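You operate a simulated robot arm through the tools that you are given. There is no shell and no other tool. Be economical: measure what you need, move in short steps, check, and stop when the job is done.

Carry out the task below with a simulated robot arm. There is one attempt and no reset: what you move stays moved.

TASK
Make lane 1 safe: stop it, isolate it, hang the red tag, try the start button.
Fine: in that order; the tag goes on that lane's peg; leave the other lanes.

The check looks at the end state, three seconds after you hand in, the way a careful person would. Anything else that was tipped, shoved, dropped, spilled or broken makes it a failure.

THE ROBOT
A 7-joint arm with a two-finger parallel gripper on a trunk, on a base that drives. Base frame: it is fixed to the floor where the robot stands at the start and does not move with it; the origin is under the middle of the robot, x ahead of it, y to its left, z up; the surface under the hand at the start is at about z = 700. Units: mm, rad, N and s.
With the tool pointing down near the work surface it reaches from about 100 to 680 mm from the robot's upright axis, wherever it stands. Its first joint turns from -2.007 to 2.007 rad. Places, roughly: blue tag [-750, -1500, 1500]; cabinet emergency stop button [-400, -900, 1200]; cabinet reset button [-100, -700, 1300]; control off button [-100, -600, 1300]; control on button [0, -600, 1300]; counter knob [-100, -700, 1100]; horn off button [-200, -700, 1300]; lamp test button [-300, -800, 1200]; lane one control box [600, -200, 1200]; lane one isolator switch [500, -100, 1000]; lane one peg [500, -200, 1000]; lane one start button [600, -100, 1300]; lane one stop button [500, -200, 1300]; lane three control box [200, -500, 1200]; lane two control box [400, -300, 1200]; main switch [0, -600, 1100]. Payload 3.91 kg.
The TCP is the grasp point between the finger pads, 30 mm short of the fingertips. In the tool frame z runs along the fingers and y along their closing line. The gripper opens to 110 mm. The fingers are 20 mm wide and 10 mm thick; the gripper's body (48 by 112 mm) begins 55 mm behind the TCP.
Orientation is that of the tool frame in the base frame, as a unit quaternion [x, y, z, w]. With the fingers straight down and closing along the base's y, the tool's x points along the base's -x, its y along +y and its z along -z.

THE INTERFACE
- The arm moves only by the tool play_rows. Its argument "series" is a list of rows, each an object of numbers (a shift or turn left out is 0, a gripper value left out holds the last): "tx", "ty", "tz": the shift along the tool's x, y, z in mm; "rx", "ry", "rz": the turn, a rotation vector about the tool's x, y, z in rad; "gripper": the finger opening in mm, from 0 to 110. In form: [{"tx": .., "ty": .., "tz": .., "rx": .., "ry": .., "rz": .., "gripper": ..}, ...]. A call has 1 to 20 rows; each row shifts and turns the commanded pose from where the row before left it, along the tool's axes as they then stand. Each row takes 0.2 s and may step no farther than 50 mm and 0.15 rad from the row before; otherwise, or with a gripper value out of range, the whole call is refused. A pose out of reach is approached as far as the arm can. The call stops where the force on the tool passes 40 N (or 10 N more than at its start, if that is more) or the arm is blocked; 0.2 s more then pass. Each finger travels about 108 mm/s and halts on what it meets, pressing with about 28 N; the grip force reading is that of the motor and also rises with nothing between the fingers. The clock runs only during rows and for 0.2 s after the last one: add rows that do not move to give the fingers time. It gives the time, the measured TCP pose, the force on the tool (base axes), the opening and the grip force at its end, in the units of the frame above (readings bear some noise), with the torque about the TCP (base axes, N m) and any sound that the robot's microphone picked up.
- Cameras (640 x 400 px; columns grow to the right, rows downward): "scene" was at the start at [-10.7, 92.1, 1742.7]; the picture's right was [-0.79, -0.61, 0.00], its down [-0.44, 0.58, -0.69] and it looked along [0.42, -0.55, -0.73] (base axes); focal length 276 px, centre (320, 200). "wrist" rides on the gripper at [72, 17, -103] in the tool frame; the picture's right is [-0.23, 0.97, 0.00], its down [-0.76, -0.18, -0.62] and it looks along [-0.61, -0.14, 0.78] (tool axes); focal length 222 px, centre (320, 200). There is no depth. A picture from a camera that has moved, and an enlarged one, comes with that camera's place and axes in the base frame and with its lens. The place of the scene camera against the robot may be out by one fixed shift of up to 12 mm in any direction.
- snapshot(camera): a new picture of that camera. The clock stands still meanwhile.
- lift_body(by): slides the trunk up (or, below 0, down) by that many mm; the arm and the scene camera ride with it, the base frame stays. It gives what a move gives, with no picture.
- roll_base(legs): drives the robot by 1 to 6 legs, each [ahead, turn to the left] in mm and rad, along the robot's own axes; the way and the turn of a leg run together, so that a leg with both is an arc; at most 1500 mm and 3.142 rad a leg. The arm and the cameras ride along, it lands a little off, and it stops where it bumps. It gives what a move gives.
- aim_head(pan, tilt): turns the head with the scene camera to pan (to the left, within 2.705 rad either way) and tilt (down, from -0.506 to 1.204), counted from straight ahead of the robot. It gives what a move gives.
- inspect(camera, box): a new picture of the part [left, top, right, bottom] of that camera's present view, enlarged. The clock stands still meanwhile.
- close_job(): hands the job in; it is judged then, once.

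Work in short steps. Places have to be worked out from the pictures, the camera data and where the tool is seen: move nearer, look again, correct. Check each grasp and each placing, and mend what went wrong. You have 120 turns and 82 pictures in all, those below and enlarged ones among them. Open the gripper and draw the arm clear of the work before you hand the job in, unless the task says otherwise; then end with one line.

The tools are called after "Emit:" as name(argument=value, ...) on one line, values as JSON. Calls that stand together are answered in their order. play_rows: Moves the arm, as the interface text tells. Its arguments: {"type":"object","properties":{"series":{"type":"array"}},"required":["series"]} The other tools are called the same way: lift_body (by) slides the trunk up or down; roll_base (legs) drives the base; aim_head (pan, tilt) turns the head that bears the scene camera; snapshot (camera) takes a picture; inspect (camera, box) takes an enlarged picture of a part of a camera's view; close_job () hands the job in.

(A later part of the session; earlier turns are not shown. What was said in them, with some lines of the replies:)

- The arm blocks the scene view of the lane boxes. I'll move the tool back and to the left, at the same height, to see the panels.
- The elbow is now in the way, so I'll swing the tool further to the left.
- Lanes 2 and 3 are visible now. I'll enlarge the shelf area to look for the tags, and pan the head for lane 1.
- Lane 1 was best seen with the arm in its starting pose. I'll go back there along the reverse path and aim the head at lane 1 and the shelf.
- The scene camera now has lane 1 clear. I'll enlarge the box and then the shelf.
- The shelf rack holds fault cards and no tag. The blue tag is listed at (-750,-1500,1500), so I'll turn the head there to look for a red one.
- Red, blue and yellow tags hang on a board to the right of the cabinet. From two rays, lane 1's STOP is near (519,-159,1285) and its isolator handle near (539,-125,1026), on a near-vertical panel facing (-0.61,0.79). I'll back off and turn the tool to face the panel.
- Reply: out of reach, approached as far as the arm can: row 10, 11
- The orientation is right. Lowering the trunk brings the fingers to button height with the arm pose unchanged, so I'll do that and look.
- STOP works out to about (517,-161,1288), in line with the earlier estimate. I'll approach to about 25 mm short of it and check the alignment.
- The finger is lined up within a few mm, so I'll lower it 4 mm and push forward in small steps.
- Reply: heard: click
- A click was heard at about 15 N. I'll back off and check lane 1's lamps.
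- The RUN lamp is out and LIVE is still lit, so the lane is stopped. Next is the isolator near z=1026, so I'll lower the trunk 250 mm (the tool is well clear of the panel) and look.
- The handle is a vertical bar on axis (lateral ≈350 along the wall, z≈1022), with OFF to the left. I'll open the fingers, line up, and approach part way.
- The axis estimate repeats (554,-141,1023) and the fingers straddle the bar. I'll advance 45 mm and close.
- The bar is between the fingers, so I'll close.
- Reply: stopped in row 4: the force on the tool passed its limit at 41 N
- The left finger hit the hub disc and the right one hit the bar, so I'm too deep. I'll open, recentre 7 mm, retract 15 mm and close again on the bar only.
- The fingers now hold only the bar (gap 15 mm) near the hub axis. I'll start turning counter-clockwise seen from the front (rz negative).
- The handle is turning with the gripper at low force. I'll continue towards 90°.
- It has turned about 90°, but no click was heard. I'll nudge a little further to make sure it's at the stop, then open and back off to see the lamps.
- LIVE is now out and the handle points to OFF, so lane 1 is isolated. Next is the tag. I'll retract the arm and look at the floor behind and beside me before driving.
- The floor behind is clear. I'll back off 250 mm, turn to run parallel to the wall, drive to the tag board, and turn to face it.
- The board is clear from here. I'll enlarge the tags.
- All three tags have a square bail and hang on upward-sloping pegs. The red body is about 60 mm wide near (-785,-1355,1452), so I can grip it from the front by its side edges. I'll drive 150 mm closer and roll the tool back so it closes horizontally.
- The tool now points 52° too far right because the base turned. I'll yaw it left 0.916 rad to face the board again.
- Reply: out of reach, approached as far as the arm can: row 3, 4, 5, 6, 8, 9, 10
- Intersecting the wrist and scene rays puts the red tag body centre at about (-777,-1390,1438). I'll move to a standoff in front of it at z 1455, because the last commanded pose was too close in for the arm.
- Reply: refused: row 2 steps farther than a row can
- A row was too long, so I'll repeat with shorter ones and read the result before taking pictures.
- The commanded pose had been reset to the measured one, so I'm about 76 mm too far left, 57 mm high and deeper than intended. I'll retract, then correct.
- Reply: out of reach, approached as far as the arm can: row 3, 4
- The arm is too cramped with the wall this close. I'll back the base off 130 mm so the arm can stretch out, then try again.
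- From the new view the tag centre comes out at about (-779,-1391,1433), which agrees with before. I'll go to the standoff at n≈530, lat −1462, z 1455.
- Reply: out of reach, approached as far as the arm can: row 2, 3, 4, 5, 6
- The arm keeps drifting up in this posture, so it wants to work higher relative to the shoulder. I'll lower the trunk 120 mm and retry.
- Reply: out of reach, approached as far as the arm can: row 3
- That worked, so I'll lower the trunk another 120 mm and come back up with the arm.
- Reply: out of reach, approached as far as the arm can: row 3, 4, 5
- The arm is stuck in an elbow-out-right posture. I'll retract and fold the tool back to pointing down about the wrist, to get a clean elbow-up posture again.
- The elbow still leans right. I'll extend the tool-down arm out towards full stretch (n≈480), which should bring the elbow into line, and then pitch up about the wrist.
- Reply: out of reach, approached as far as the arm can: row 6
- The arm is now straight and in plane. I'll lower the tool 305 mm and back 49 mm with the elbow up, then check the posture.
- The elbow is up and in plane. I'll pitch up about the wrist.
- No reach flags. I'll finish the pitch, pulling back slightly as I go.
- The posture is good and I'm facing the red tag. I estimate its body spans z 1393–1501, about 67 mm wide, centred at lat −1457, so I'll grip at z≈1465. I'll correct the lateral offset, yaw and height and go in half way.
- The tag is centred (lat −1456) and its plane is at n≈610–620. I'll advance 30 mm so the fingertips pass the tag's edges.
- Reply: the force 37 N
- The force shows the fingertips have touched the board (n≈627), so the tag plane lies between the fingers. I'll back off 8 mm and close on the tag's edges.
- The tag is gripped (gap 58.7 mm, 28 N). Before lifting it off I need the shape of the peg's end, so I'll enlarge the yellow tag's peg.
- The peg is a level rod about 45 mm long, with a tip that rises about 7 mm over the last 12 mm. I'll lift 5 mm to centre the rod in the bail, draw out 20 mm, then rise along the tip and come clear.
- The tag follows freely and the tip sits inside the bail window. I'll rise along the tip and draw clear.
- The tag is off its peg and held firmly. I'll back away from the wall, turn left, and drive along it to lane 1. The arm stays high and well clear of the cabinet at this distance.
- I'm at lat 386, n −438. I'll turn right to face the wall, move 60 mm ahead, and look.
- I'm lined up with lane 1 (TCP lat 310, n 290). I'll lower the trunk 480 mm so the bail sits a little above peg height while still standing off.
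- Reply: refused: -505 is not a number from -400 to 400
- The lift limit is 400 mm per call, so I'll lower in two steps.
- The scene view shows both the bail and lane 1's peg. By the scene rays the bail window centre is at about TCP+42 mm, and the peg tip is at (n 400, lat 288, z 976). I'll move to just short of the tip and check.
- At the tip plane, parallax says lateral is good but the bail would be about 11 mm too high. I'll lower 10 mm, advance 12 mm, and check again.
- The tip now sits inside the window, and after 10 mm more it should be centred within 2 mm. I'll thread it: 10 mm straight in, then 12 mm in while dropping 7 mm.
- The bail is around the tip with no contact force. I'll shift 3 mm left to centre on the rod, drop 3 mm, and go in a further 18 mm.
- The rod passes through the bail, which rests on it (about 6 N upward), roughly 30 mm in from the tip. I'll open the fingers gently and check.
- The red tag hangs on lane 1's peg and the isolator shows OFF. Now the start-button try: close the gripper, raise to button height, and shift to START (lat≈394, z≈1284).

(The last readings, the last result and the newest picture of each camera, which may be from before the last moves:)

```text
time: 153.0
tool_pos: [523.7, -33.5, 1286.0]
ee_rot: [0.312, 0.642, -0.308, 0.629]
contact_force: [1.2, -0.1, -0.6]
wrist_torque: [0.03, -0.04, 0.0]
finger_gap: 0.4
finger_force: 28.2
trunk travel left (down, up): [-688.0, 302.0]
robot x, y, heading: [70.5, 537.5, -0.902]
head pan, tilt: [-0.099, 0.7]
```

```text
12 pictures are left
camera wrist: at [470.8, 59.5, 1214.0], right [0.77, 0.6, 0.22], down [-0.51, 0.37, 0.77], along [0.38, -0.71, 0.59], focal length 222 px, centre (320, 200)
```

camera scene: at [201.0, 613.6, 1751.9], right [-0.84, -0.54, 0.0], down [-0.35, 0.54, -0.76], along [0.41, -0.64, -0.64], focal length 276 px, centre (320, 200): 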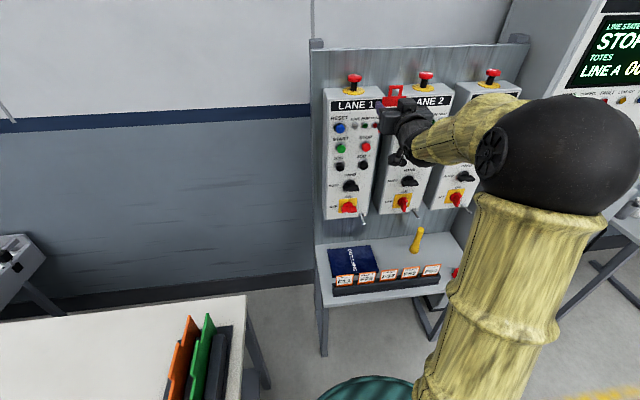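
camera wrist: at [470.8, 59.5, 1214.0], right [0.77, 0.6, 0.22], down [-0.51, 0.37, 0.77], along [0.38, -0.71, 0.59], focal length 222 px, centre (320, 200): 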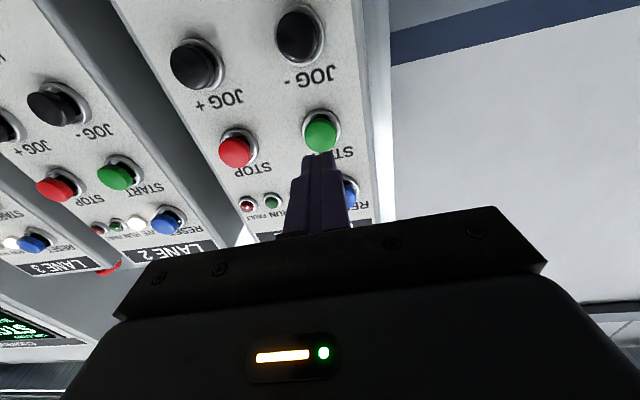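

START is dead ahead at about (582,-110,1287). I'll advance and press in small steps, the same as for STOP.

Emit:
play_rows(series=[{"tz": 30}, {"tz": 22}, {"tz": 5}, {"tz": 4}, {"tz": 3}, {"tz": 3}, {"tz": 2}, {"tz": 2}])

Emit:
snapshot(camera="wrist")

```text
time: 154.8
tool_pos: [564.8, -84.8, 1284.0]
ee_rot: [0.313, 0.642, -0.308, 0.629]
contact_force: [-15.4, 16.7, -6.3]
wrist_torque: [0.03, 0.04, 0.02]
finger_gap: 0.0
finger_force: 27.9
trunk travel left (down, up): [-688.0, 302.0]
robot x, y, heading: [70.0, 538.5, -0.9]
head pan, tilt: [-0.099, 0.7]
heard: click
```

```text
11 pictures are left
camera wrist: at [512.3, 7.4, 1212.8], right [0.77, 0.59, 0.23], down [-0.51, 0.37, 0.77], along [0.38, -0.71, 0.59], focal length 222 px, centre (320, 200)
```

wrist: 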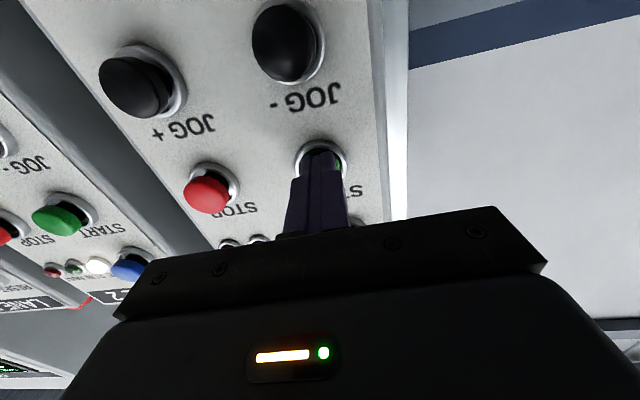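

START clicked. I'll back off, open the gripper, and check the final state of lane 1 and its tag.

Emit:
play_rows(series=[{"tz": -20}, {"tz": -30}, {"tz": -30, "gripper": 60}, {"tz": -20}, {}])

Emit:
roll_base(legs=[[-200, 0]])

Emit:
snapshot(camera="wrist")

Emit:
snapshot(camera="scene")

```text
time: 156.0
tool_pos: [506.7, -8.0, 1285.7]
ee_rot: [0.313, 0.641, -0.309, 0.629]
contact_force: [0.3, -0.5, 0.0]
wrist_torque: [-0.03, -0.01, -0.04]
finger_gap: 59.9
finger_force: 0.0
trunk travel left (down, up): [-688.0, 302.0]
robot x, y, heading: [74.8, 540.9, -0.896]
head pan, tilt: [-0.099, 0.7]
```

```text
time: 157.8
tool_pos: [383.3, 150.5, 1284.6]
ee_rot: [0.311, 0.642, -0.307, 0.63]
contact_force: [-0.1, 0.1, -0.3]
wrist_torque: [0.04, 0.0, 0.0]
finger_gap: 59.8
finger_force: 0.1
trunk travel left (down, up): [-688.0, 302.0]
robot x, y, heading: [-55.6, 697.1, -0.893]
head pan, tilt: [-0.099, 0.7]
```

```text
10 pictures are left
camera wrist: at [331.0, 243.8, 1213.7], right [0.77, 0.6, 0.23], down [-0.52, 0.37, 0.77], along [0.38, -0.71, 0.59], focal length 222 px, centre (320, 200)
```

wrist: 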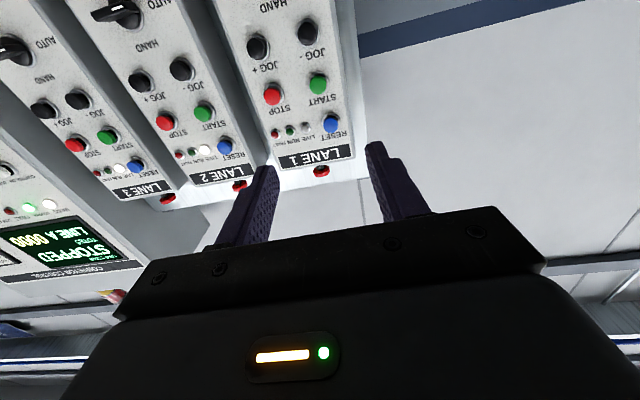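

```text
9 pictures are left
camera scene: at [74.0, 771.3, 1590.0], right [-0.84, -0.55, 0.0], down [-0.35, 0.54, -0.77], along [0.42, -0.64, -0.64], focal length 276 px, centre (320, 200)
```

scene: 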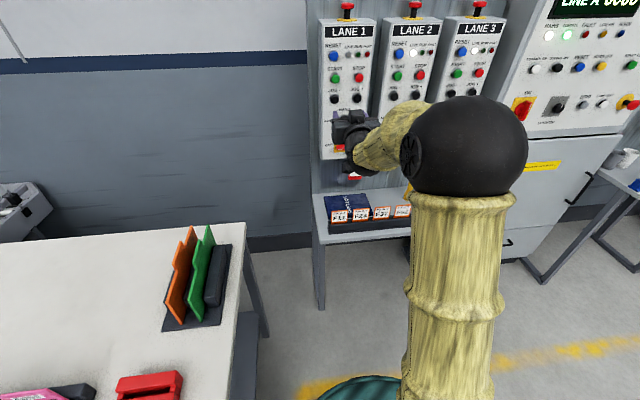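

Lane 1's lamps are all dark after the start try. I'll raise the arm and take one last look at the tag and isolator.

Emit:
lift_body(by=250)

Emit:
inspect(camera="scene", box=[300, 60, 460, 240])

```text
time: 160.4
tool_pos: [385.4, 149.8, 1534.4]
ee_rot: [0.31, 0.643, -0.306, 0.63]
contact_force: [0.8, -0.6, -0.1]
wrist_torque: [0.01, 0.0, 0.02]
finger_gap: 60.2
finger_force: 0.1
trunk travel left (down, up): [-938.0, 52.0]
robot x, y, heading: [-53.0, 696.5, -0.892]
head pan, tilt: [-0.099, 0.7]
```

```text
2.22 times, centred on (380, 150) of scene
camera zoom: at [74.8, 770.4, 1840.0], right [-0.84, -0.55, 0.0], down [-0.35, 0.54, -0.76], along [0.42, -0.64, -0.64], focal length 614 px, centre (187, 311)
```

zoom: 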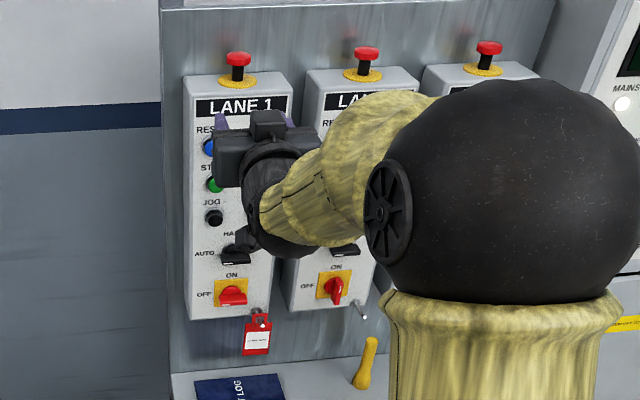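

The tag hangs on lane 1's peg, the isolator is at OFF, the other lanes are untouched, and the arm is clear with the gripper open. I'm handing in.

Emit:
close_job()

```text
The job is handed in.
```

Lane 1 is stopped, isolated and has the red tag on its peg; I then pressed START and its lamps stayed dark.
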